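You operate a simulated robot arm through the tools that you are given. There is no shell and no other tool.

The job below is to be done with a simulated robot arm. You get a single attempt, and the scene is never put back.

## Task
Tighten the vice on the part in it, rub its burr off, loosen the vice.
Fine: use the stone block and put it back; leave the other parts as they are. What is to be rubbed or washed off counts as gone when no trace of it is left.

The check looks at the end state, three seconds after you hand in, the way a careful person would. Anything else that was tipped, shoved, dropped, spilled or broken makes it a failure.

## Robot
A 6-joint arm with a two-finger parallel gripper, fixed in place. Base frame: the origin is on the floor under the middle of its stand, x ahead of it, y to its left, z up. Readings come in m, degrees, newtons and seconds.
It reaches about 1.313 m from its shoulder. Its first joint turns from -166.0 to 166.0 degrees. Payload 3.43 kg.
The TCP is the grasp point between the finger pads, 0.034 m short of the fingertips. In the tool frame z runs along the fingers and y along their closing line. Largest opening 0.128 m; finger width 0.024, thickness 0.012; the body of the gripper, 0.048 by 0.13 m, starts 0.096 m behind the TCP.
Orientation is that of the tool frame in the base frame, as [roll, pitch, yaw] about the fixed x, y, z axes, in that order (R = Rz(yaw) Ry(pitch) Rx(roll)). With the fingers straight down and closing along the base's y, the tool's x points along the base's -x, its y along +y and its z along -z.

## Interface
- The arm moves only by the tool apply_moves. Its argument "rows" is a list of rows, each a list of 3 entries, a list of its own where there are three numbers: the shift along the base's x, y, z in m, then the turn, a rotation vector about the base's x, y, z in degrees, then the opening, from 0 (shut) to 1 (fully open). In form: [[[dx, dy, dz], [ax, ay, az], hand], ...]. A call has 1 to 20 rows; each row shifts and turns the commanded pose from where the row before left it. Each row takes 0.2 s and may step no farther than 0.05 m and 8.6 degrees from the row before; otherwise, or with a gripper value out of range, the whole call is refused. Where a pose cannot be reached the arm comes as near as it can. A force on the tool above 40 N (or 10 N above the force at the start of the call, whichever is more), or a blocked arm, ends the call early, and 0.2 s more pass. Each finger travels about 0.153 m/s and halts on what it meets, pressing with about 37 N; the grip force reading is that of the motor and also rises with nothing between the fingers. The clock runs only during rows and for 0.2 s after the last one: add rows that do not move to give the fingers time. The reply holds the time, the measured pose of the TCP, the force on the tool along the base axes, the opening and the grip force, in the units named above and with some noise, with the torque about the TCP (base axes, N m) and any sound that the robot's microphone picked up.
- Cameras (640 x 400 px; columns grow to the right, rows downward): "scene" is fixed at [0.3959, -0.6562, 1.384]; the picture's right is [0.61, -0.79, 0.00], its down [-0.58, -0.45, -0.68] and it looks along [0.54, 0.42, -0.73] (base axes); focal length 221 px, centre (320, 200). "wrist" rides on the gripper at [0.076, -0.011, -0.16] in the tool frame; the picture's right is [0.15, 0.99, 0.00], its down [-0.88, 0.13, -0.46] and it looks along [-0.45, 0.07, 0.89] (tool axes); focal length 234 px, centre (320, 200).
- capture(camera): a new picture of that camera. No time passes.
- measure_at(camera, pixels): there is no depth. For up to 12 entries [column, row, z] of the newest picture of that camera ("zoom" is the newest enlarged one), the place [x, y] in the base frame at which the ray of that pixel passes the height z, good to about 0.002 m, but the place of the scene camera against the robot may be out by one fixed shift of up to 0.018 m in any direction. No time passes.
- close_up(camera, box): a new picture of the part [left, top, right, bottom] of that camera's present view, enlarged. No time passes.
- hand_in(): hands the job in; it is judged then, once.

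Open the gripper and draw the arm clear of the work before you hand the job in, unless the task says otherwise.

The tools are called after "Call:" by a JSON object that holds its "method" and its "body". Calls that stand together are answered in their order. apply_moves: Moves the arm, as the interface text tells. Its arguments: {"type":"object","properties":{"rows":{"type":"array","items":{"type":"array"}}},"required":["rows"]} The other tools are called the same way: capture (camera) takes a picture; measure_at (camera, pixels) gives the place at which the rays of pixels pass given heights; close_up (camera, box) takes an enlarged picture of a part of a camera's view; hand_in () hands the job in.

At the start:

```text
time: 0.0
tool_pos: [0.5909, -0.3421, 1.1369]
ee_rot: [-179.9, 0.0, -180.0]
contact_force: [-0.9, -0.2, -0.8]
ft_torque: [0.01, -0.04, 0.01]
width: 0.1282
gripper_force: 0.1
```

scene: 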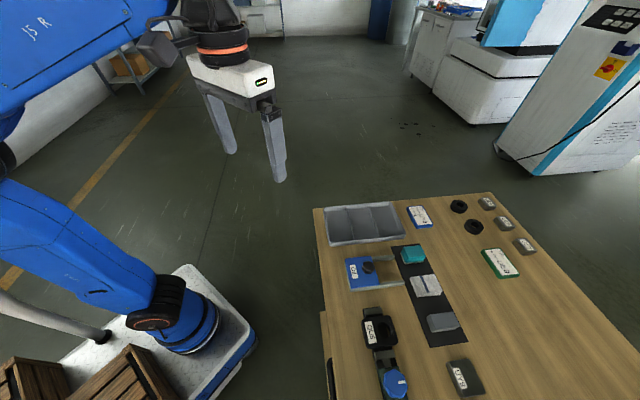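
wrist: 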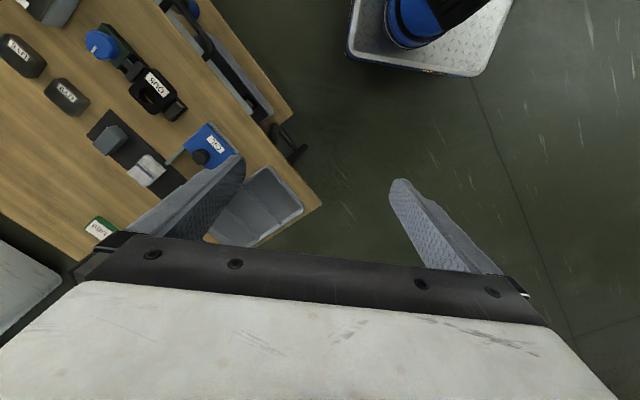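

The scene picture shows a bench with a tray, a blue device, a dark mat with three blocks, and a black vice-like thing with a blue knob near (385,350). I take close-ups to see the details.

Call:
{"method": "close_up", "body": {"camera": "scene", "box": [310, 300, 500, 400]}}

Call:
{"method": "close_up", "body": {"camera": "scene", "box": [310, 190, 550, 340]}}

Call:
{"method": "close_up", "body": {"camera": "wrist", "box": [0, 0, 320, 200]}}

```text
3.37 times, centred on (405, 350) of scene
```

zoom: 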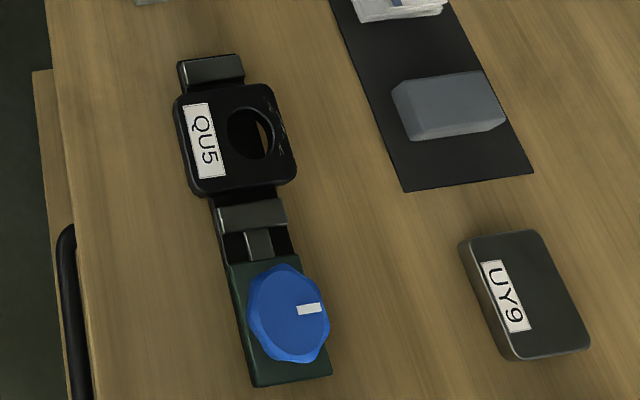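

```text
2.67 times, centred on (430, 265) of scene
```

zoom: 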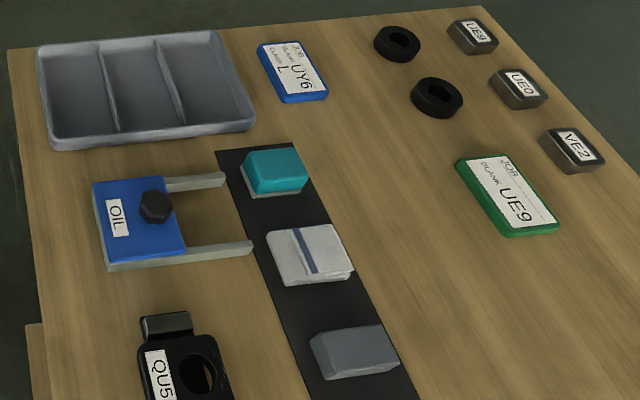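

```text
2.00 times, centred on (160, 100) of wrist
```

zoom: 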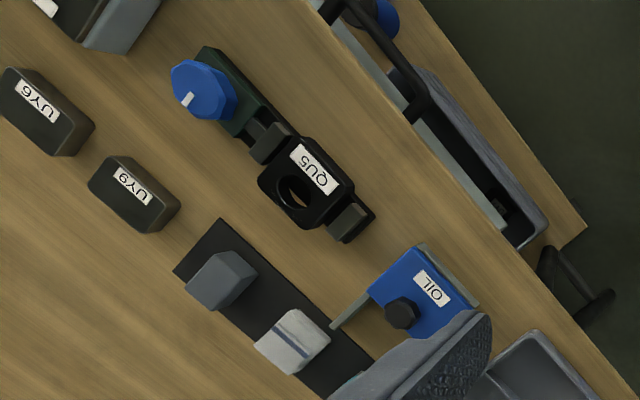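

The gray stone block is the third item on the dark mat; the vice (QU5 part) has a blue knob at about scene (395,383). I measure the mat corners with both cameras at several heights to find the table height.

Call:
{"method": "measure_at", "body": {"camera": "scene", "pixels": [[429.9, 356.4, 0.5], [429.9, 356.4, 0.7], [429.9, 356.4, 0.8], [429.9, 356.4, 0.9], [468.2, 351.3, 0.7], [468.2, 351.3, 0.8], [468.2, 351.3, 0.9], [393, 383, 0.8], [370, 332, 0.8]]}}

Call:
{"method": "measure_at", "body": {"camera": "wrist", "pixels": [[110, 109, 0.5], [110, 109, 0.7], [110, 109, 0.8], [110, 109, 0.9], [86.5, 135, 0.7], [86.5, 135, 0.8], [86.5, 135, 0.9], [100, 45, 0.8], [155, 90, 0.8]]}}

```text
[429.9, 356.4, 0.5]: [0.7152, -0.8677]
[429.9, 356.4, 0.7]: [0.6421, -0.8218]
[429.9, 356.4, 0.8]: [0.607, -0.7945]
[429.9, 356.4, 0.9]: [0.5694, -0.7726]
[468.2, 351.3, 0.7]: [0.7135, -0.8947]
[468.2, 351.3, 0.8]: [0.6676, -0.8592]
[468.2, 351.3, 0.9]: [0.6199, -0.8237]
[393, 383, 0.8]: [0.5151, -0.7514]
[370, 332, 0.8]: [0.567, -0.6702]
```

```text
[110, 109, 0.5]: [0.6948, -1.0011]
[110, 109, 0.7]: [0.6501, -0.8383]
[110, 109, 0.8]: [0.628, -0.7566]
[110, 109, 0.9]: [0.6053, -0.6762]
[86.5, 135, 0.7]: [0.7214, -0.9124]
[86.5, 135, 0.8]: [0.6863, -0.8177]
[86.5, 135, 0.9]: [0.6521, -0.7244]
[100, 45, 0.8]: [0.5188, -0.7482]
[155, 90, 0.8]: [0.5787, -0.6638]
```

The two cameras agree at a table height near 0.71–0.75. I move the hand over the bench at constant height to get a better wrist view for triangulation.

Call:
{"method": "apply_moves", "body": {"rows": [[[0.005, -0.035, 0], [0, 0, 0], 1], [[0.005, -0.035, 0], [0, 0, 0], 1], [[0.005, -0.035, 0], [0, 0, 0], 1], [[0.005, -0.035, 0], [0, 0, 0], 1], [[0.005, -0.035, 0], [0, 0, 0], 1], [[0.005, -0.035, 0], [0, 0, 0], 1], [[0.005, -0.035, 0], [0, 0, 0], 1], [[0.005, -0.035, 0], [0, 0, 0], 1], [[0.005, -0.035, 0], [0, 0, 0], 1], [[0.005, -0.035, 0], [0, 0, 0], 1]]}}

Call:
{"method": "capture", "body": {"camera": "wrist"}}

Call:
{"method": "capture", "body": {"camera": "scene"}}

```text
time: 2.2
tool_pos: [0.631, -0.6782, 1.0988]
ee_rot: [-179.6, 0.2, 179.9]
contact_force: [0.2, 0.3, 0.6]
ft_torque: [-0.05, -0.04, -0.02]
width: 0.1279
gripper_force: 0.1
out of reach, approached as far as the arm can: row 8, 9, 10
```

```text
taken
```

wrist: 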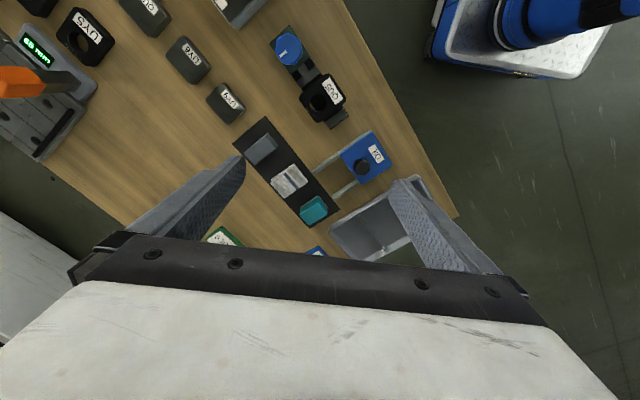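

```text
taken
```

scene: 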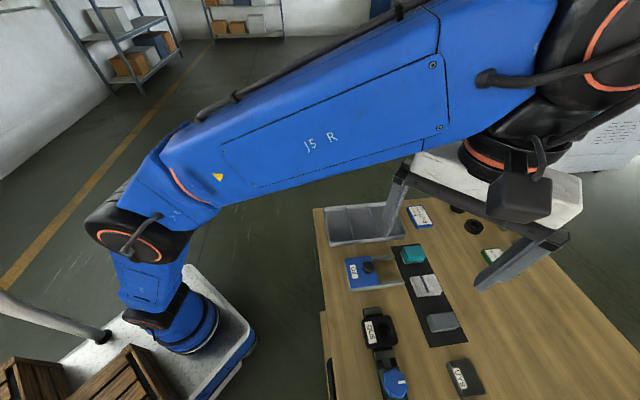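

The reach limit was met at this height (pose now 0.631,-0.678,1.099). The picture shows more items to the left (a machine with display near (40,45)); I look closer.

Call:
{"method": "close_up", "body": {"camera": "wrist", "box": [200, 0, 400, 125]}}

Call:
{"method": "close_up", "body": {"camera": "wrist", "box": [0, 0, 260, 162]}}

Call:
{"method": "measure_at", "body": {"camera": "wrist", "pixels": [[265, 117, 0.7], [265, 117, 0.8], [234, 149, 0.7], [234, 149, 0.8], [338, 210, 0.7], [338, 210, 0.8]]}}

```text
3.20 times, centred on (300, 62) of wrist
```

zoom: 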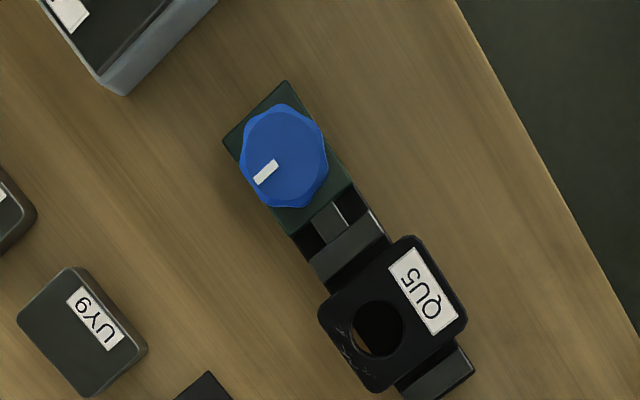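

```text
2.46 times, centred on (130, 81) of wrist
```

zoom: 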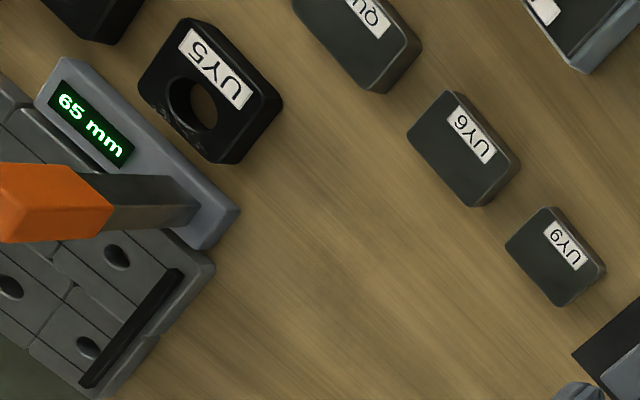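

```text
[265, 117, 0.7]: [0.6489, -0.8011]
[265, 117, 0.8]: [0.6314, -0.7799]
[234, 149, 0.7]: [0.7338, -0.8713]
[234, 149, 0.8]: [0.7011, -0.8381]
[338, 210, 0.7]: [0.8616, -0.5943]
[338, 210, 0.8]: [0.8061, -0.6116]
```

The part QU5 shows light scratch-like burr marks beside the hole at zoom (350,345). The table seems near z=0.76; I descend to about 0.95 for a more precise view.

Call:
{"method": "apply_moves", "body": {"rows": [[[0, 0, -0.03], [0, 0, 0], 1], [[0, 0, -0.03], [0, 0, 0], 1], [[0, -0.01, -0.03], [0, 0, 0], 1], [[0, -0.01, -0.02], [0, 0, 0], 1], [[0, -0.01, -0.02], [0, 0, 0], 1], [[0, -0.01, 0], [0, 0, 0], 1], [[0, 0, 0], [0, 0, 0], 1]]}}

Call:
{"method": "capture", "body": {"camera": "wrist"}}

```text
time: 3.8
tool_pos: [0.6319, -0.7167, 0.9693]
ee_rot: [-180.0, 0.0, 179.9]
contact_force: [0.7, -0.2, -0.4]
ft_torque: [-0.01, -0.01, 0.03]
width: 0.128
gripper_force: 0.1
```

```text
taken
```

wrist: 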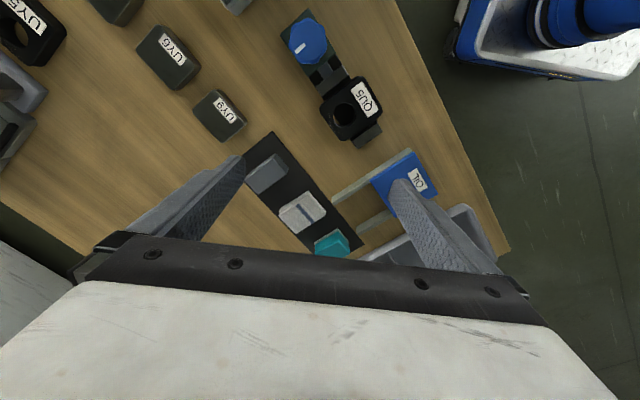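

Now at 0.969 height the vice and stone are visible at wrist (335,85) and (268,172). I take enlarged views.

Call:
{"method": "close_up", "body": {"camera": "wrist", "box": [270, 0, 430, 100]}}

Call:
{"method": "close_up", "body": {"camera": "wrist", "box": [230, 60, 430, 185]}}

```text
4.00 times, centred on (350, 50) of wrist
```

zoom: 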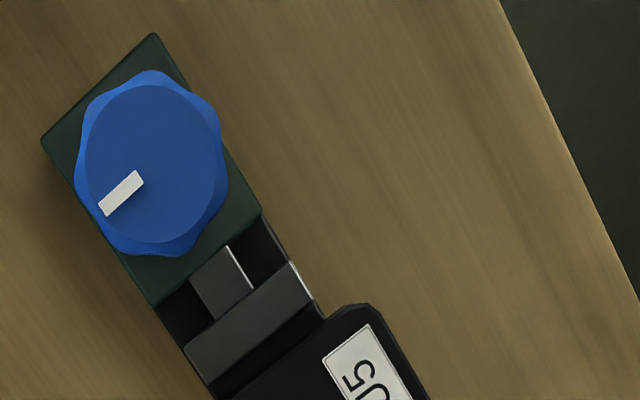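

```text
3.20 times, centred on (330, 122) of wrist
```

zoom: 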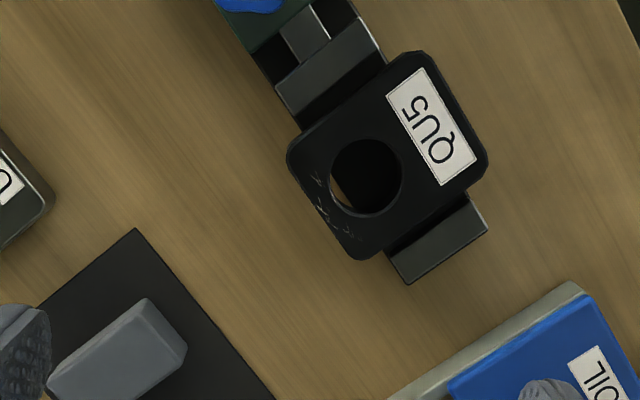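

I measure features in the newest zoom (mat corner, part corners, jaw, stone) at several heights for triangulation.

Call:
{"method": "measure_at", "body": {"camera": "zoom", "pixels": [[135, 229, 0.7], [135, 229, 0.76], [135, 229, 0.8], [369, 177, 0.8], [320, 205, 0.8], [345, 245, 0.8], [303, 160, 0.8], [410, 57, 0.8], [483, 160, 0.8], [365, 255, 0.8], [145, 300, 0.79], [60, 390, 0.79]]}}

Call:
{"method": "capture", "body": {"camera": "wrist"}}

```text
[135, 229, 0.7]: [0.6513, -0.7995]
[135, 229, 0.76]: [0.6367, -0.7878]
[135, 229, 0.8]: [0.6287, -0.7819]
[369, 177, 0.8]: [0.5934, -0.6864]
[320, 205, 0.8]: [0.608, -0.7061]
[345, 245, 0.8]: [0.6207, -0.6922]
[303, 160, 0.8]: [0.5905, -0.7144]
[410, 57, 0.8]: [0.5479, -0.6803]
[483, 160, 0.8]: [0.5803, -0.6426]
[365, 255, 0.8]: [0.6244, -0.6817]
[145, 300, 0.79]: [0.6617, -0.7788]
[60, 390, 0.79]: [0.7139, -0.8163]
```

```text
taken
```

wrist: 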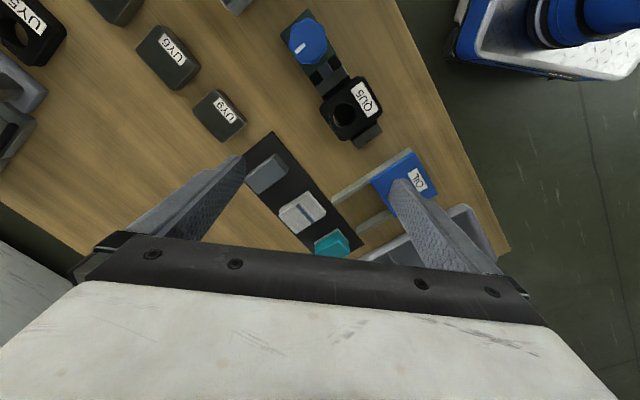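

The triangulated table height is about 0.76, mat corner at (0.637,-0.788). I move toward -x so the knob and the vice come nearer the centre of the wrist view.

Call:
{"method": "apply_moves", "body": {"rows": [[[-0.03, -0.005, 0], [0, 0, 0], 1], [[-0.03, -0.005, 0], [0, 0, 0], 1], [[-0.02, 0, 0], [0, 0, 0], 1], [[0, 0, 0], [0, 0, 0], 1]]}}

Call:
{"method": "capture", "body": {"camera": "wrist"}}

Call:
{"method": "close_up", "body": {"camera": "wrist", "box": [230, 50, 422, 170]}}

```text
time: 4.8
tool_pos: [0.5512, -0.7247, 0.9692]
ee_rot: [180.0, 0.0, -180.0]
contact_force: [-0.8, 0.3, 0.1]
ft_torque: [0.02, 0.0, 0.0]
width: 0.1282
gripper_force: 0.1
```

```text
taken
```

wrist: 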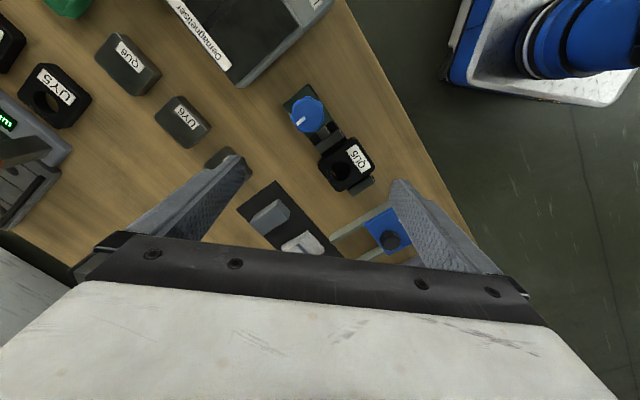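

```text
3.33 times, centred on (326, 110) of wrist
```

zoom: 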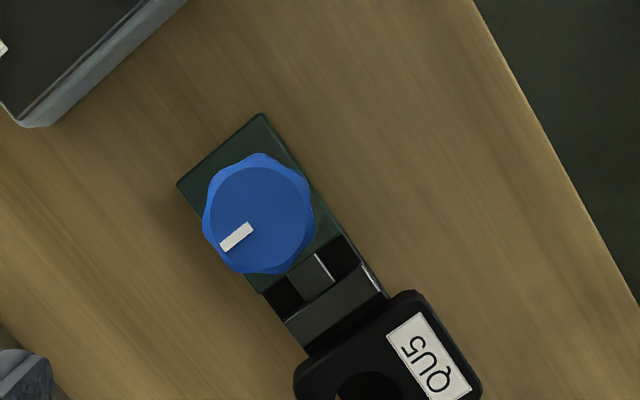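

I measure the knob top centre (zoom 262,217), its pointer, and the vice corners at several heights.

Call:
{"method": "measure_at", "body": {"camera": "zoom", "pixels": [[262, 217, 0.78], [262, 217, 0.8], [262, 217, 0.82], [262, 217, 0.84], [222, 247, 0.82], [252, 227, 0.82], [263, 114, 0.76], [177, 184, 0.76], [262, 290, 0.78], [344, 232, 0.78], [203, 225, 0.81], [313, 210, 0.81]]}}

Call:
{"method": "close_up", "body": {"camera": "wrist", "box": [270, 80, 398, 160]}}

Call:
{"method": "close_up", "body": {"camera": "scene", "box": [340, 300, 440, 400]}}

```text
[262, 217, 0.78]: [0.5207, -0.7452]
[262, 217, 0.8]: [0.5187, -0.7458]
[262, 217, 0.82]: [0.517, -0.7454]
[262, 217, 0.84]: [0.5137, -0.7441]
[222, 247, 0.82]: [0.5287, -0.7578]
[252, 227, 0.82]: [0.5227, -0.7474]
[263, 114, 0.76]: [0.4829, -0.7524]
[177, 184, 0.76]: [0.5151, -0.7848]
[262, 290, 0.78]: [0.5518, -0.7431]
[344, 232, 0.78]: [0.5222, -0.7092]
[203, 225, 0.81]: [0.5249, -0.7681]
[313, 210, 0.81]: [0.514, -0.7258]
```

```text
5.00 times, centred on (334, 120) of wrist
```

zoom: 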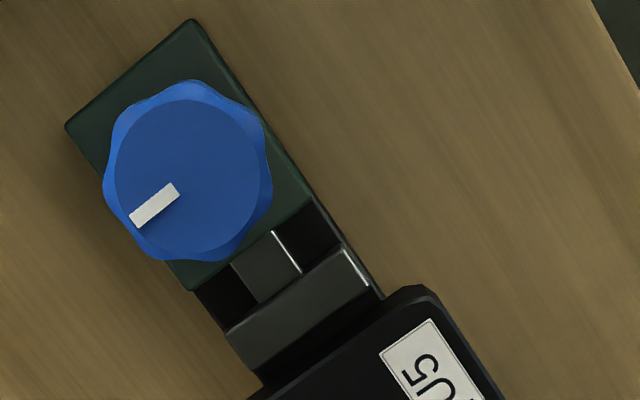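

```text
4.00 times, centred on (390, 350) of scene
```

zoom: 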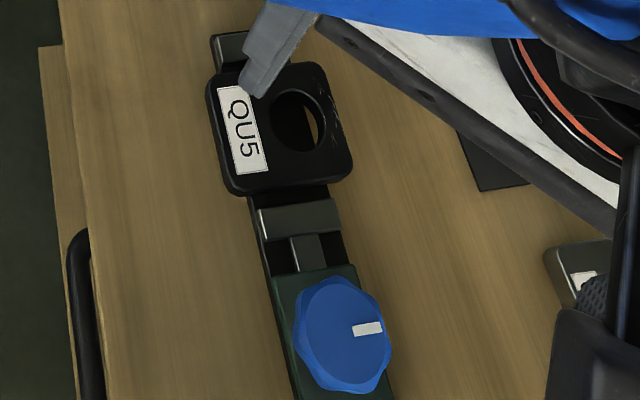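

The knob centre triangulates to about (0.518,-0.745), top near z 0.808, block top near 0.775; vice axis runs along (+0.707,+0.707). I zoom in on the stone in the wrist and scene views to get its size and direction.

Call:
{"method": "close_up", "body": {"camera": "wrist", "box": [220, 165, 348, 245]}}

Call:
{"method": "measure_at", "body": {"camera": "wrist", "pixels": [[276, 181, 0.76], [237, 210, 0.76], [236, 84, 0.8], [330, 2, 0.8]]}}

```text
5.00 times, centred on (284, 205) of wrist
```

zoom: 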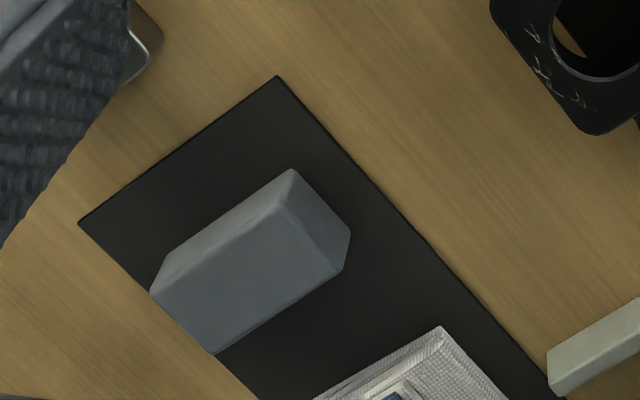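

```text
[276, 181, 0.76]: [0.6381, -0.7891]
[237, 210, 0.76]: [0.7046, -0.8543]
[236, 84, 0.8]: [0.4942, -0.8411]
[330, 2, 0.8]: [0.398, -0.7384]
```

Mat edges run at 45°, the mat end corners being (0.638,-0.789) and (0.705,-0.854). Now I move above the knob at (0.518,-0.745), pre-turn the hand +75° about z for a long clockwise stroke, narrow the opening, and come down to 0.88.

Call:
{"method": "apply_moves", "body": {"rows": [[[-0.011, -0.0068, -0.02], [0, 0, 8.4], 0.6], [[-0.011, -0.0068, -0.02], [0, 0, 8.4], 0.6], [[-0.011, -0.0067, -0.02], [0, 0, 8.4], 0.6], [[0, 0, -0.01], [0, 0, 8.4], 0.6], [[0, 0, -0.01], [0, 0, 8.4], 0.6], [[0, 0, -0.01], [0, 0, 8.4], 0.6], [[0, 0, 0], [0, 0, 8.4], 0.6], [[0, 0, 0], [0, 0, 8.4], 0.6], [[0, 0, 0], [0, 0, 7.8], 0.6], [[0, 0, 0], [0, 0, 0], 0.6]]}}

Call:
{"method": "capture", "body": {"camera": "wrist"}}

Call:
{"method": "capture", "body": {"camera": "scene"}}

```text
time: 7.0
tool_pos: [0.517, -0.7465, 0.8788]
ee_rot: [-180.0, 0.0, -104.9]
contact_force: [-0.2, 0.0, 0.1]
ft_torque: [0.03, -0.01, -0.01]
width: 0.0769
gripper_force: 0.0
```

```text
taken
```

wrist: 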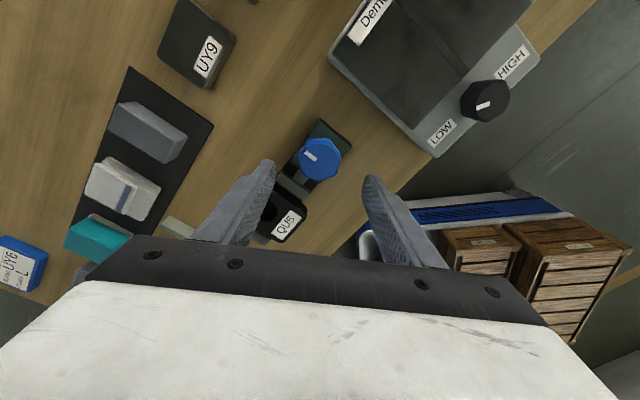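

```text
taken
```

scene: 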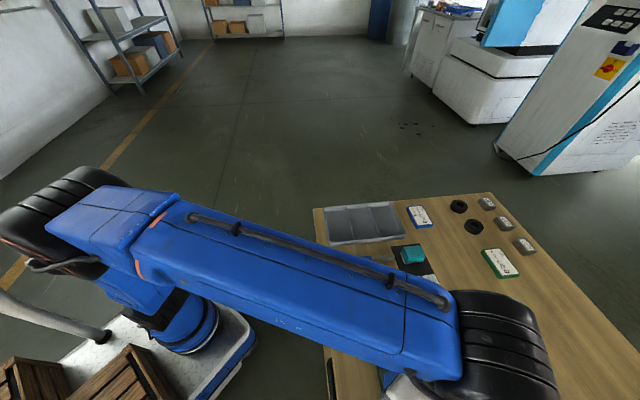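

The hand turned fully; the knob appears at (320,158) between the fingers. I zoom in and measure it to check the alignment.

Call:
{"method": "close_up", "body": {"camera": "wrist", "box": [240, 110, 400, 210]}}

```text
4.00 times, centred on (320, 160) of wrist
```

zoom: 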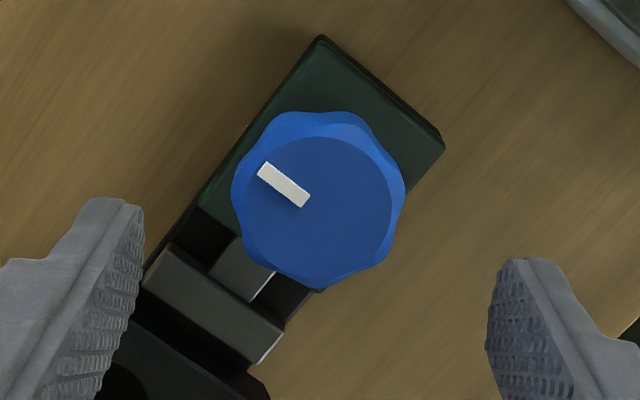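

I measure the top face centre (318,212) and lobes' outline at candidate heights.

Call:
{"method": "measure_at", "body": {"camera": "zoom", "pixels": [[318, 212, 0.8], [318, 212, 0.808], [318, 212, 0.82], [392, 200, 0.81], [243, 210, 0.81], [320, 137, 0.81], [322, 287, 0.81], [232, 190, 0.79], [406, 190, 0.79], [320, 35, 0.775], [445, 147, 0.775], [197, 207, 0.775]]}}

```text
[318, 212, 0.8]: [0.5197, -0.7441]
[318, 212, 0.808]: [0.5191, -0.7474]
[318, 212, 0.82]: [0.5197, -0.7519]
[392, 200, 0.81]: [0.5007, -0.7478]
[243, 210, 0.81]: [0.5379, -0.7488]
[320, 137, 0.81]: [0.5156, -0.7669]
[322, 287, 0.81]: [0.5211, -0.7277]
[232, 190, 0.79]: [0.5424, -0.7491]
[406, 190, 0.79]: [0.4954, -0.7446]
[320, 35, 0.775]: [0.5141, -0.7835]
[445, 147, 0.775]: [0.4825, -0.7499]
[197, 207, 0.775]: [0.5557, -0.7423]
```

The knob centre refines to (0.5185,-0.7455), top about 0.804, with the lobes about 0.045 across. I correct by (+0.0015,+0.001) and lower the tips to about 0.784, just above the block top.

Call:
{"method": "apply_moves", "body": {"rows": [[[0.0015, 0.001, -0.02], [0, 0, 0], 0.6], [[0, 0, -0.02], [0, 0, 0], 0.6], [[0, 0, -0.015], [0, 0, 0], 0.6], [[0, 0, -0.006], [0, 0, 0], 0.6], [[0, 0, 0], [0, 0, 0], 0.6]]}}

Call:
{"method": "close_up", "body": {"camera": "wrist", "box": [220, 100, 420, 225]}}

```text
time: 8.2
tool_pos: [0.5193, -0.7456, 0.8181]
ee_rot: [180.0, 0.1, -105.1]
contact_force: [0.3, -0.1, 0.0]
ft_torque: [0.01, 0.02, -0.01]
width: 0.077
gripper_force: 0.0
```

```text
3.20 times, centred on (320, 162) of wrist
```

zoom: 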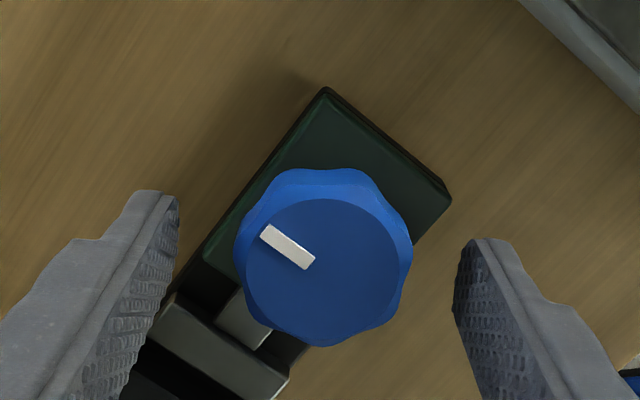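

The knob sits centred between the fingers. I close on it and check the grip.

Call:
{"method": "apply_moves", "body": {"rows": [[[0, 0, 0], [0, 0, 0], 0.3], [[0, 0, 0], [0, 0, 0], 0], [[0, 0, 0], [0, 0, 0], 0]]}}

Call:
{"method": "close_up", "body": {"camera": "wrist", "box": [220, 100, 420, 225]}}

```text
time: 9.0
tool_pos: [0.5177, -0.744, 0.8181]
ee_rot: [180.0, 0.0, -105.0]
contact_force: [-6.0, 3.5, -4.4]
ft_torque: [-0.13, 0.2, -0.04]
width: 0.0436
gripper_force: 44.6
```

```text
3.20 times, centred on (320, 162) of wrist
```

zoom: 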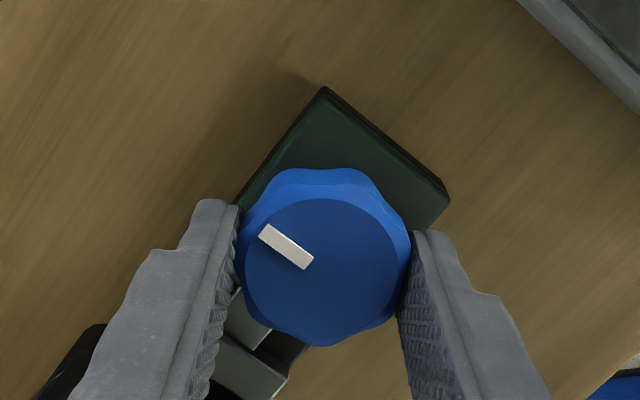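

Gripped at 0.0436 m width. I turn it a little clockwise (−z), while easing the small side offset, and look at the torque.

Call:
{"method": "apply_moves", "body": {"rows": [[[-0.001, 0.001, 0], [0, 0, -4], 0], [[0, 0, 0], [0, 0, -8], 0], [[0, 0, 0], [0, 0, -8], 0]]}}

Call:
{"method": "close_up", "body": {"camera": "wrist", "box": [220, 100, 420, 225]}}

```text
time: 9.8
tool_pos: [0.5201, -0.7446, 0.8178]
ee_rot: [-179.9, 0.0, -125.0]
contact_force: [12.9, -17.9, -4.3]
ft_torque: [-0.72, -0.2, 0.03]
width: 0.0437
gripper_force: 45.3
```

```text
3.20 times, centred on (320, 162) of wrist
```

zoom: 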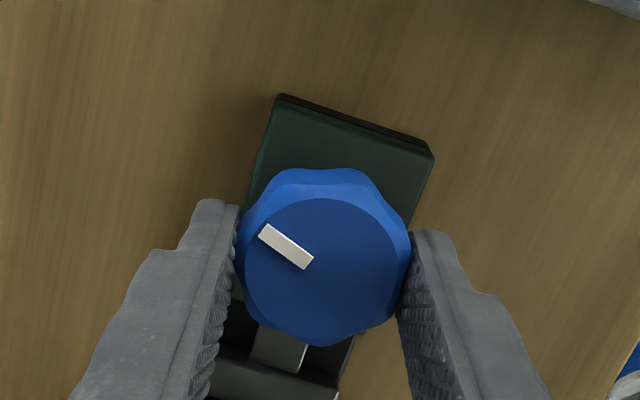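

The knob turns with the hand (pointer fixed in the hand view while the block rotated). Side force is (12.9,-17.9), so I shift back slightly in that direction and continue clockwise.

Call:
{"method": "apply_moves", "body": {"rows": [[[0.0007, -0.0009, 0], [0, 0, -4], 0], [[0, 0, 0], [0, 0, -8], 0], [[0, 0, 0], [0, 0, -8], 0]]}}

Call:
{"method": "close_up", "body": {"camera": "wrist", "box": [200, 100, 440, 250]}}

```text
time: 10.6
tool_pos: [0.5201, -0.7454, 0.8185]
ee_rot: [179.9, 0.0, -145.0]
contact_force: [21.6, -18.2, -5.1]
ft_torque: [-0.16, -0.66, 0.06]
width: 0.0433
gripper_force: 45.2
```

```text
2.67 times, centred on (320, 175) of wrist
```

zoom: 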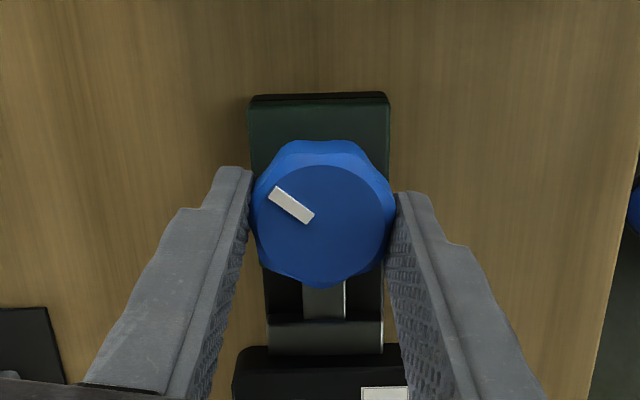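

The knob keeps turning but side force remains (21.6,-18.2). I shift along it by about 1.5 mm without turning to learn the stiffness.

Call:
{"method": "apply_moves", "body": {"rows": [[[0.0011, -0.001, 0], [0, 0, 0], 0], [[0, 0, 0], [0, 0, 0], 0]]}}

```text
time: 11.2
tool_pos: [0.5199, -0.7455, 0.8176]
ee_rot: [179.9, 0.1, -144.9]
contact_force: [13.1, -2.7, -4.9]
ft_torque: [0.5, -0.79, 0.05]
width: 0.0433
gripper_force: 45.1
```

Stiffness is about 10 N/mm; I relieve the remaining +x force and continue turning clockwise.

Call:
{"method": "apply_moves", "body": {"rows": [[[0.0012, -0.0002, 0], [0, 0, 0], 0], [[0, 0, 0], [0, 0, -6], 0], [[0, 0, 0], [0, 0, -8], 0], [[0, 0, 0], [0, 0, -8], 0]]}}

Call:
{"method": "close_up", "body": {"camera": "wrist", "box": [200, 100, 440, 250]}}

```text
time: 12.2
tool_pos: [0.5212, -0.7457, 0.8171]
ee_rot: [-180.0, -0.1, -167.2]
contact_force: [-1.7, -6.0, -5.6]
ft_torque: [-0.13, 1.04, 0.02]
width: 0.0436
gripper_force: 45.2
```

```text
2.67 times, centred on (320, 175) of wrist
```

zoom: 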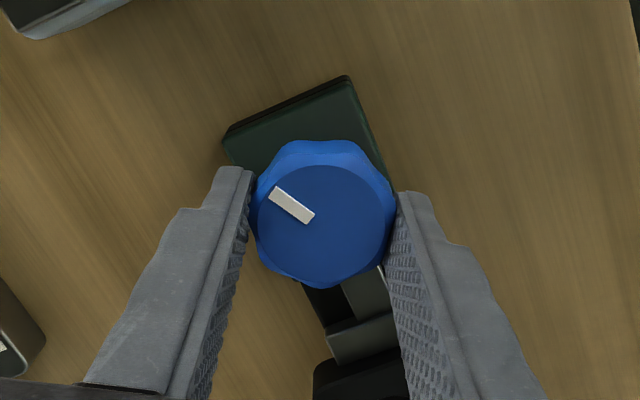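

Forces are low now (62° turned so far). I carry on clockwise another ~32°.

Call:
{"method": "apply_moves", "body": {"rows": [[[0, -0.0004, 0], [0, 0, -8], 0], [[0, 0, 0], [0, 0, -8], 0], [[0, 0, 0], [0, 0, -8], 0], [[0, 0, 0], [0, 0, -8], 0]]}}

Call:
{"method": "capture", "body": {"camera": "wrist"}}

Call:
{"method": "capture", "body": {"camera": "scene"}}

```text
time: 13.2
tool_pos: [0.5206, -0.7477, 0.8192]
ee_rot: [180.0, 0.0, 160.9]
contact_force: [-9.0, -20.6, -5.7]
ft_torque: [-0.33, 0.71, 0.07]
width: 0.0434
gripper_force: 44.7
```

```text
taken
```

wrist: 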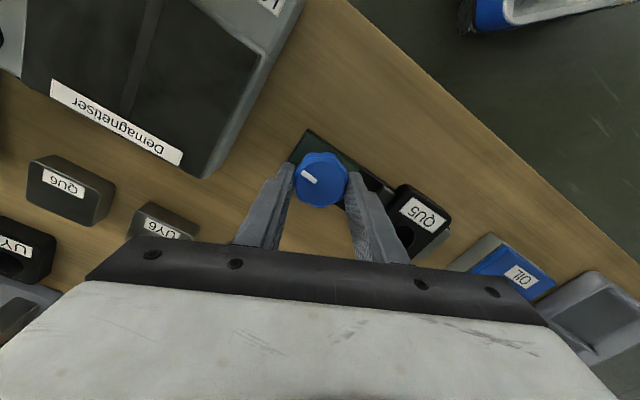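

```text
taken
```

scene: 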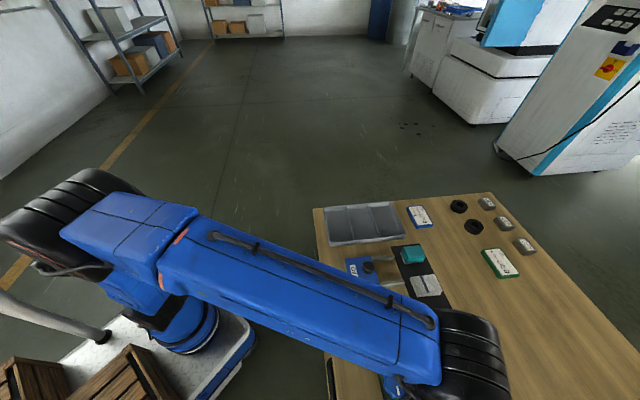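

94° turned with no clear resistance yet. I zoom in to see whether the jaw has moved and whether the finger stays clear of it.

Call:
{"method": "close_up", "body": {"camera": "wrist", "box": [270, 120, 462, 240]}}

```text
3.33 times, centred on (366, 180) of wrist
```

zoom: 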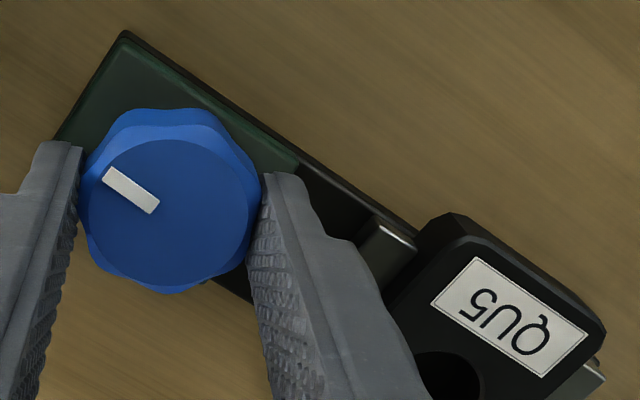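

The jaw has moved toward the part, so clockwise tightens. I relieve the side force and keep turning in smaller steps while watching the torque.

Call:
{"method": "apply_moves", "body": {"rows": [[[-0.0007, -0.0014, 0], [0, 0, 0], 0], [[0, 0, 0], [0, 0, -6], 0], [[0, 0, 0], [0, 0, -6], 0]]}}

Call:
{"method": "close_up", "body": {"camera": "wrist", "box": [270, 120, 462, 240]}}

```text
time: 14.0
tool_pos: [0.5204, -0.7475, 0.8182]
ee_rot: [179.9, 0.0, 149.0]
contact_force: [-5.2, -14.1, -8.2]
ft_torque: [-0.06, -0.08, 0.02]
width: 0.0435
gripper_force: 45.4
```

```text
3.33 times, centred on (366, 180) of wrist
```

zoom: 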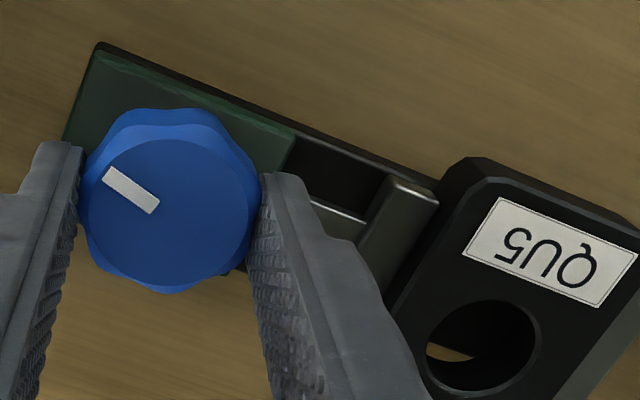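

The jaw keeps advancing (gap block–jaw now ratio 0.446 of the block length). I go on with clockwise turning.

Call:
{"method": "apply_moves", "body": {"rows": [[[-0.0004, -0.001, 0], [0, 0, -6], 0], [[0, 0, 0], [0, 0, -8], 0], [[0, 0, 0], [0, 0, -8], 0], [[0, 0, 0], [0, 0, 0], 0]]}}

Call:
{"method": "close_up", "body": {"camera": "wrist", "box": [270, 100, 462, 220]}}

```text
time: 15.0
tool_pos: [0.521, -0.749, 0.8193]
ee_rot: [-180.0, 0.0, 126.9]
contact_force: [-11.2, -9.0, -16.0]
ft_torque: [0.26, 0.66, 0.03]
width: 0.0435
gripper_force: 45.3
```

```text
3.33 times, centred on (366, 160) of wrist
```

zoom: 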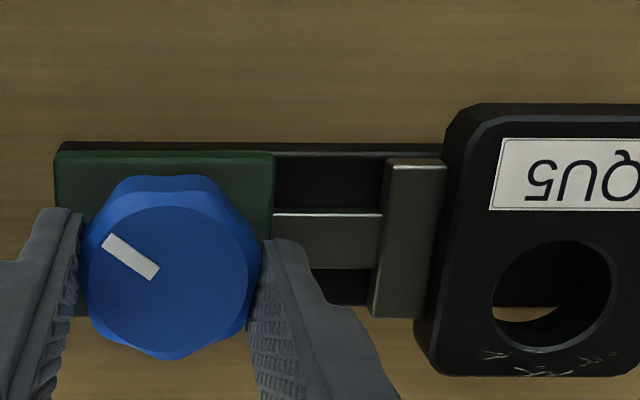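

128° turned; the jaw's far edge (447,165 in zoom) is now close to the plate side. I relieve the z and side force and go on slowly to feel the tightening.

Call:
{"method": "apply_moves", "body": {"rows": [[[-0.001, -0.0008, -0.0013], [0, 0, 0], 0], [[0, 0, 0], [0, 0, -5], 0], [[0, 0, 0], [0, 0, -5], 0], [[0, 0, 0], [0, 0, 0], 0]]}}

Call:
{"method": "close_up", "body": {"camera": "wrist", "box": [270, 100, 462, 220]}}

```text
time: 16.0
tool_pos: [0.5196, -0.7509, 0.818]
ee_rot: [180.0, 0.0, 117.0]
contact_force: [-9.9, 0.3, 3.9]
ft_torque: [-0.39, -0.06, 0.0]
width: 0.0433
gripper_force: 45.4
```

```text
3.33 times, centred on (366, 160) of wrist
```

zoom: 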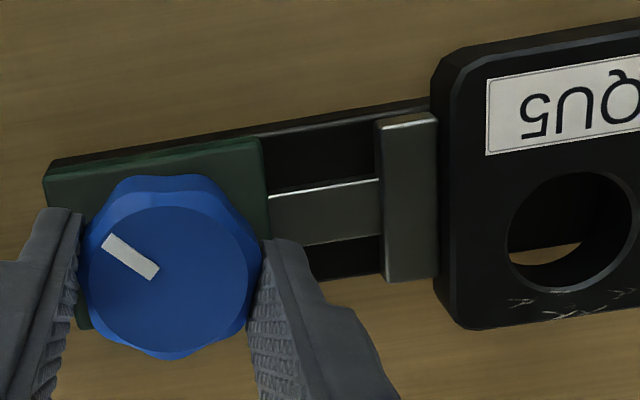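

The drift of the TCP fits a 3.7 mm grip offset along tool x with the knob axis at (0.5173,-0.7476); the vice has not moved. I keep turning with compensating shifts.

Call:
{"method": "apply_moves", "body": {"rows": [[[-0.0005, -0.0002, 0], [0, 0, -5], 0], [[-0.0004, -0.0001, 0], [0, 0, -5], 0], [[0, 0, 0], [0, 0, 0], 0]]}}

Call:
{"method": "close_up", "body": {"camera": "wrist", "box": [270, 90, 462, 210]}}

```text
time: 16.8
tool_pos: [0.5189, -0.7495, 0.8186]
ee_rot: [-180.0, 0.0, 107.0]
contact_force: [-2.3, -0.9, 10.9]
ft_torque: [-0.18, 0.09, 0.02]
width: 0.0435
gripper_force: 44.7
```

```text
3.33 times, centred on (366, 150) of wrist
```

zoom: 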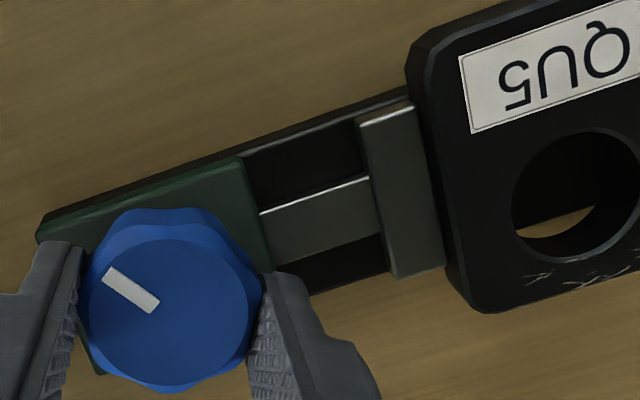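

148° turned, jaw against or near the plate; z force is +10.9 so I ease up a bit and continue.

Call:
{"method": "apply_moves", "body": {"rows": [[[-0.0003, -0.0001, 0.0007], [0, 0, -5], 0], [[-0.0003, -0.0001, 0], [0, 0, -5], 0], [[-0.0003, 0, 0], [0, 0, -5], 0], [[0, 0, 0], [0, 0, 0], 0]]}}

Call:
{"method": "close_up", "body": {"camera": "wrist", "box": [270, 70, 462, 190]}}

```text
time: 17.8
tool_pos: [0.5177, -0.7492, 0.8187]
ee_rot: [-179.9, -0.1, 92.0]
contact_force: [6.3, 2.7, 4.2]
ft_torque: [0.23, -0.25, 0.67]
width: 0.0441
gripper_force: 45.5
```

```text
3.33 times, centred on (366, 130) of wrist
```

zoom: 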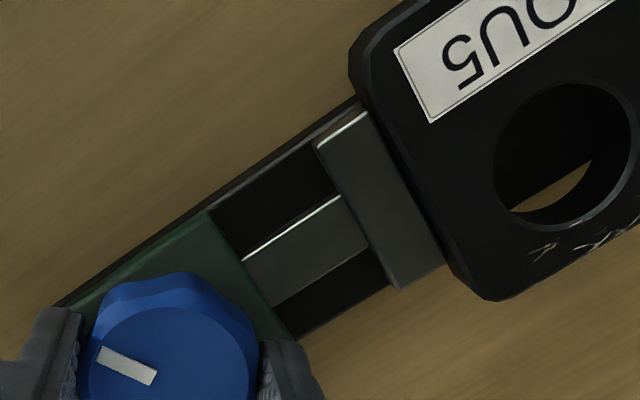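

The torque about z jumped to 0.67 N m and the pointer slipped a little in the hand, so the knob has reached its stop: the vice is tight. I open and rise straight up.

Call:
{"method": "apply_moves", "body": {"rows": [[[0, 0, 0], [0, 0, 0], 0.6], [[0, 0, 0], [0, 0, 0], 0.6], [[0, 0, 0.02], [0, 0, 0], 0.6], [[0, 0, 0.03], [0, 0, 0], 0.6], [[0, 0, 0.03], [0, 0, 0], 0.6], [[0, 0, 0.03], [0, 0, 0], 0.6], [[0, 0, 0], [0, 0, 0], 0.6]]}}

Call:
{"method": "capture", "body": {"camera": "wrist"}}

Call:
{"method": "close_up", "body": {"camera": "wrist", "box": [270, 60, 430, 160]}}

```text
time: 19.4
tool_pos: [0.5178, -0.7508, 0.9287]
ee_rot: [180.0, 0.0, 91.9]
contact_force: [0.1, 0.2, -0.3]
ft_torque: [0.01, 0.02, 0.03]
width: 0.0768
gripper_force: 0.1
```

```text
taken
```

wrist: 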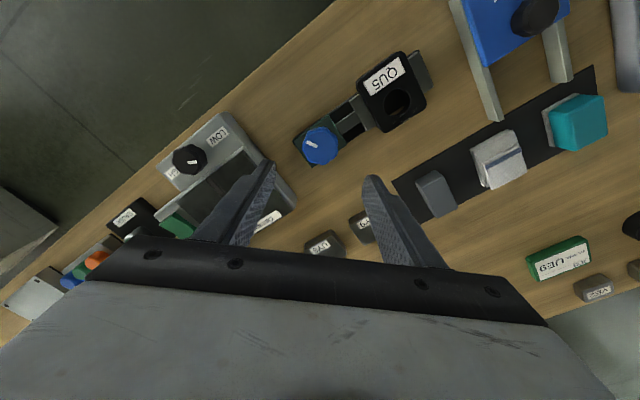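

```text
4.00 times, centred on (350, 110) of wrist
```

zoom: 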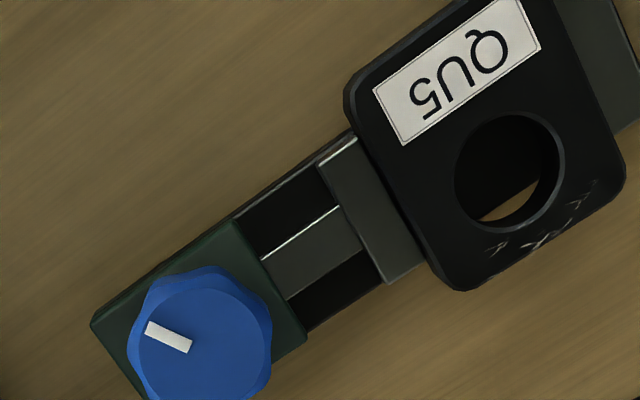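

The vice now holds the part with the jaw against it. I record the pointer's ends to know the knob's angle, and measure the plate and burr.

Call:
{"method": "measure_at", "body": {"camera": "zoom", "pixels": [[190, 346, 0.804], [148, 328, 0.804], [200, 340, 0.804], [490, 250, 0.8], [540, 240, 0.8], [575, 205, 0.8], [595, 185, 0.8], [463, 290, 0.8], [622, 180, 0.8], [350, 95, 0.8], [510, 170, 0.8]]}}

Call:
{"method": "close_up", "body": {"camera": "wrist", "box": [340, 40, 468, 120]}}

Call:
{"method": "capture", "body": {"camera": "scene"}}

```text
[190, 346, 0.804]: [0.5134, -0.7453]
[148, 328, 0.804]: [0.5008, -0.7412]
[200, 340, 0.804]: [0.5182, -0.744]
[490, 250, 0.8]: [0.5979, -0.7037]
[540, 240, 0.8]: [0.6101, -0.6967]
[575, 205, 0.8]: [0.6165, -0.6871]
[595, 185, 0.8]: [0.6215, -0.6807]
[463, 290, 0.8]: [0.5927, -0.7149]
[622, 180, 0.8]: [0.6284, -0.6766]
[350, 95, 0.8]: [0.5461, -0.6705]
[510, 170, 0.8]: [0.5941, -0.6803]
```

```text
5.00 times, centred on (404, 80) of wrist
```

zoom: 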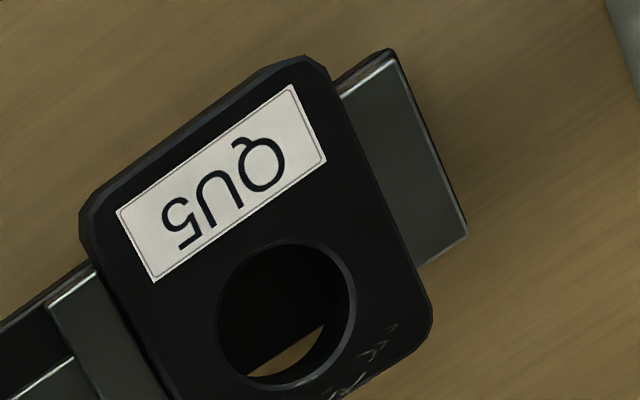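

```text
taken
```

scene: 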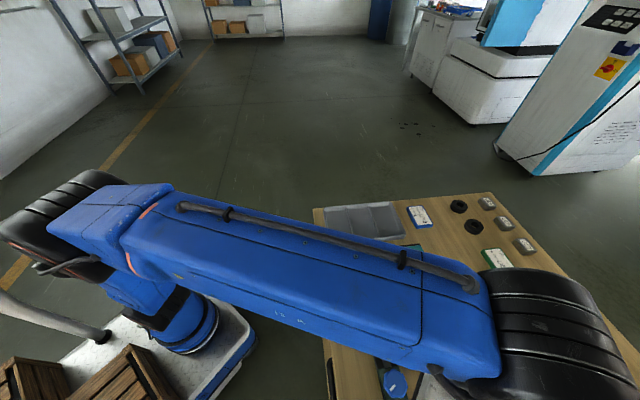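

The pointer now points at about 162° (it was −60°), so the knob went ~140° clockwise. Next I go above the stone with yaw 135° (closing across its short side) for a good look.

Call:
{"method": "apply_moves", "body": {"rows": [[[0.02, 0, 0], [0, 0, 7.2], 0.6], [[0.03, -0.01, 0], [0, 0, 7.2], 0.6], [[0.03, -0.01, 0], [0, 0, 7.2], 0.6], [[0.03, -0.01, 0], [0, 0, 7.2], 0.6], [[0.03, -0.01, 0], [0, 0, 7.2], 0.6], [[0.02, -0.01, 0], [0, 0, 7.1], 0.6], [[0, 0, 0], [0, 0, 0], 0.6]]}}

Call:
{"method": "capture", "body": {"camera": "wrist"}}

Call:
{"method": "capture", "body": {"camera": "scene"}}

```text
time: 21.0
tool_pos: [0.677, -0.7995, 0.9284]
ee_rot: [179.9, 0.1, 135.2]
contact_force: [-0.3, -1.0, 0.2]
ft_torque: [-0.01, 0.01, 0.0]
width: 0.0769
gripper_force: 0.1
```

```text
taken
```

wrist: 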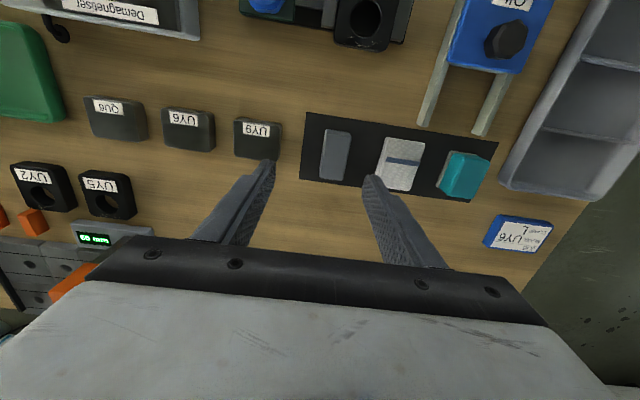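

```text
taken
```

scene: 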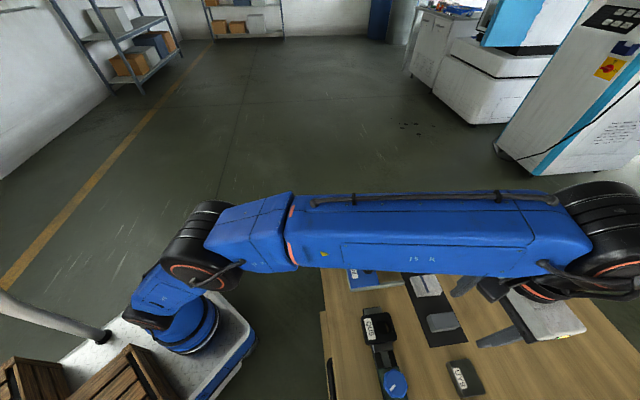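

The stone is at wrist (334,155), the vice part at top (370,20). I zoom in on the stone in both cameras and on the vice in the scene view.

Call:
{"method": "close_up", "body": {"camera": "wrist", "box": [280, 105, 408, 185]}}

Call:
{"method": "close_up", "body": {"camera": "scene", "box": [340, 280, 468, 360]}}

```text
5.00 times, centred on (344, 145) of wrist
```

zoom: 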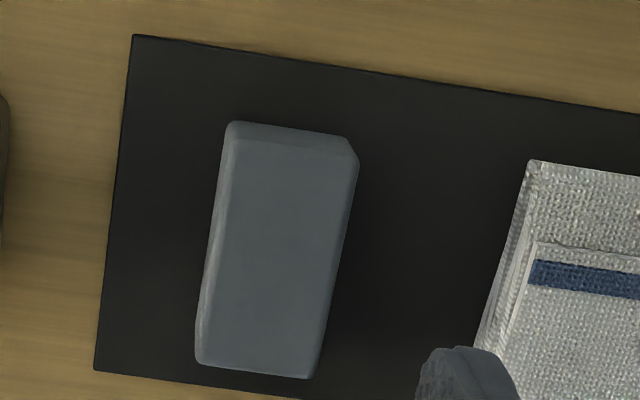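

```text
5.00 times, centred on (404, 320) of scene
```

zoom: 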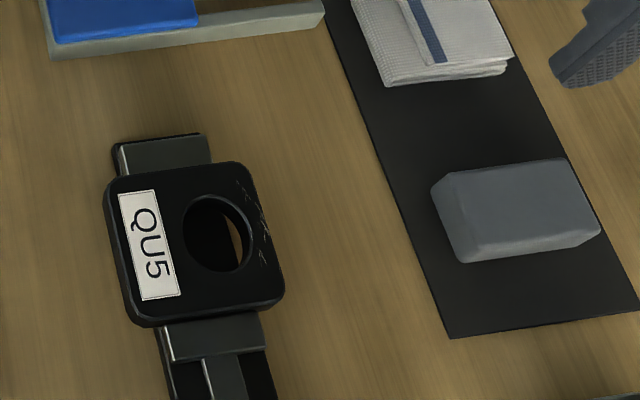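

I measure the stone's top corners and mat corners from the wrist picture at candidate heights.

Call:
{"method": "measure_at", "body": {"camera": "wrist", "pixels": [[325, 134, 0.785], [351.4, 137.4, 0.785], [342.4, 180.6, 0.785], [319.4, 177.4, 0.785], [326.4, 129.4, 0.762], [349.6, 132.4, 0.762], [306.8, 112, 0.761], [299, 179, 0.761]]}}

Call:
{"method": "measure_at", "body": {"camera": "zoom", "pixels": [[450, 338, 0.761], [638, 305, 0.761], [450, 172, 0.785], [566, 158, 0.785], [598, 232, 0.785], [468, 262, 0.762], [200, 325, 0.8], [285, 290, 0.8]]}}

```text
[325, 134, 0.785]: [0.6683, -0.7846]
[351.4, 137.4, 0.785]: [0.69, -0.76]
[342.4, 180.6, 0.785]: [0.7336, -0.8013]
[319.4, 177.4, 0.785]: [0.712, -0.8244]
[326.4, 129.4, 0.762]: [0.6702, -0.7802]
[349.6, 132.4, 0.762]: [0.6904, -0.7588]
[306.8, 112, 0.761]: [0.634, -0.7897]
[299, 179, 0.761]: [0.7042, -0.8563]
```

```text
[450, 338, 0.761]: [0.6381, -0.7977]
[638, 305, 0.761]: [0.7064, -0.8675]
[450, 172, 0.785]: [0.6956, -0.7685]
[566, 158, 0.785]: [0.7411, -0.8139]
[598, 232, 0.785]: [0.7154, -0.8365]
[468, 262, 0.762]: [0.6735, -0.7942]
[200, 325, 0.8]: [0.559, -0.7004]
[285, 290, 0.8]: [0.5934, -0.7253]
```

The stone is about 0.060 × 0.033 × 0.03 with its top centre near (0.700,-0.792), lying squarely on the mat. I move above it, narrow the opening, and lower to 0.86 for a check.

Call:
{"method": "apply_moves", "body": {"rows": [[[0.0115, 0.004, -0.02], [0, 0, 0], 0.48], [[0.0115, 0.0035, -0.02], [0, 0, 0], 0.48], [[0, 0, -0.028], [0, 0, 0], 0.48], [[0, 0, 0], [0, 0, 0], 0.48]]}}

Call:
{"method": "close_up", "body": {"camera": "wrist", "box": [220, 100, 420, 225]}}

```text
time: 22.0
tool_pos: [0.6992, -0.7914, 0.8585]
ee_rot: [179.9, 0.0, 135.1]
contact_force: [-0.1, -0.7, -0.8]
ft_torque: [-0.01, -0.02, 0.01]
width: 0.0616
gripper_force: 0.0
```

```text
3.20 times, centred on (320, 162) of wrist
```

zoom: 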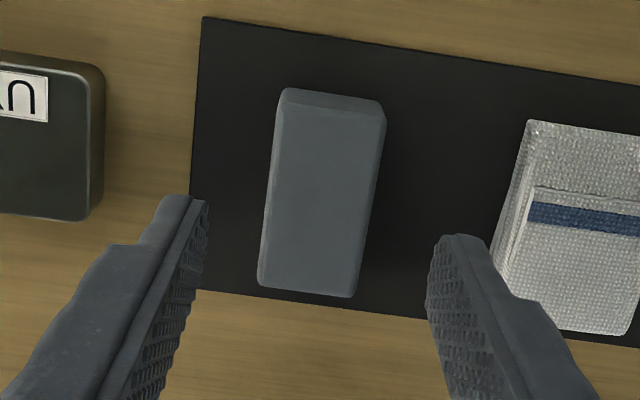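

The stone's centre in the view (319,205) agrees with the expected point under the hand (318,206), edges aligned. I descend to TCP z 0.806, leaving about 1 cm of stone below the tips.

Call:
{"method": "apply_moves", "body": {"rows": [[[0, 0, -0.02], [0, 0, 0], 0.48], [[0, 0, -0.02], [0, 0, 0], 0.48], [[0, 0, -0.0125], [0, 0, 0], 0.48], [[0, 0, 0], [0, 0, 0], 0.48]]}}

Call:
{"method": "close_up", "body": {"camera": "wrist", "box": [220, 100, 420, 225]}}

Call:
{"method": "close_up", "body": {"camera": "scene", "box": [390, 260, 518, 340]}}

```text
time: 23.0
tool_pos: [0.701, -0.7922, 0.8073]
ee_rot: [-180.0, 0.0, 135.1]
contact_force: [0.8, 0.4, 0.9]
ft_torque: [0.01, -0.02, 0.02]
width: 0.0615
gripper_force: 0.1
```

```text
3.20 times, centred on (320, 162) of wrist
```

zoom: 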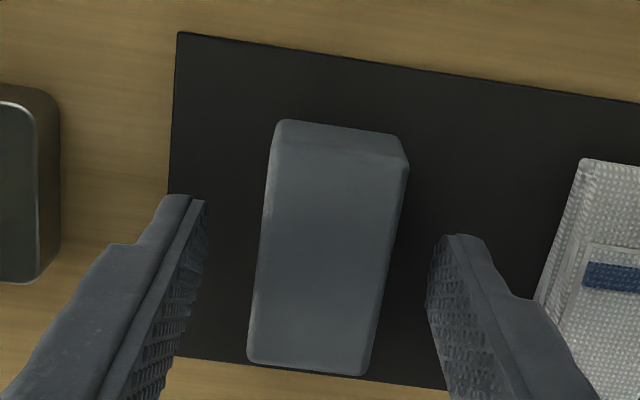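

```text
5.00 times, centred on (454, 300) of scene
```

zoom: 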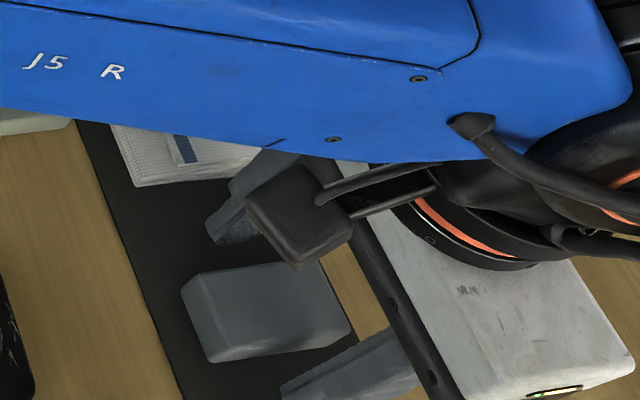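

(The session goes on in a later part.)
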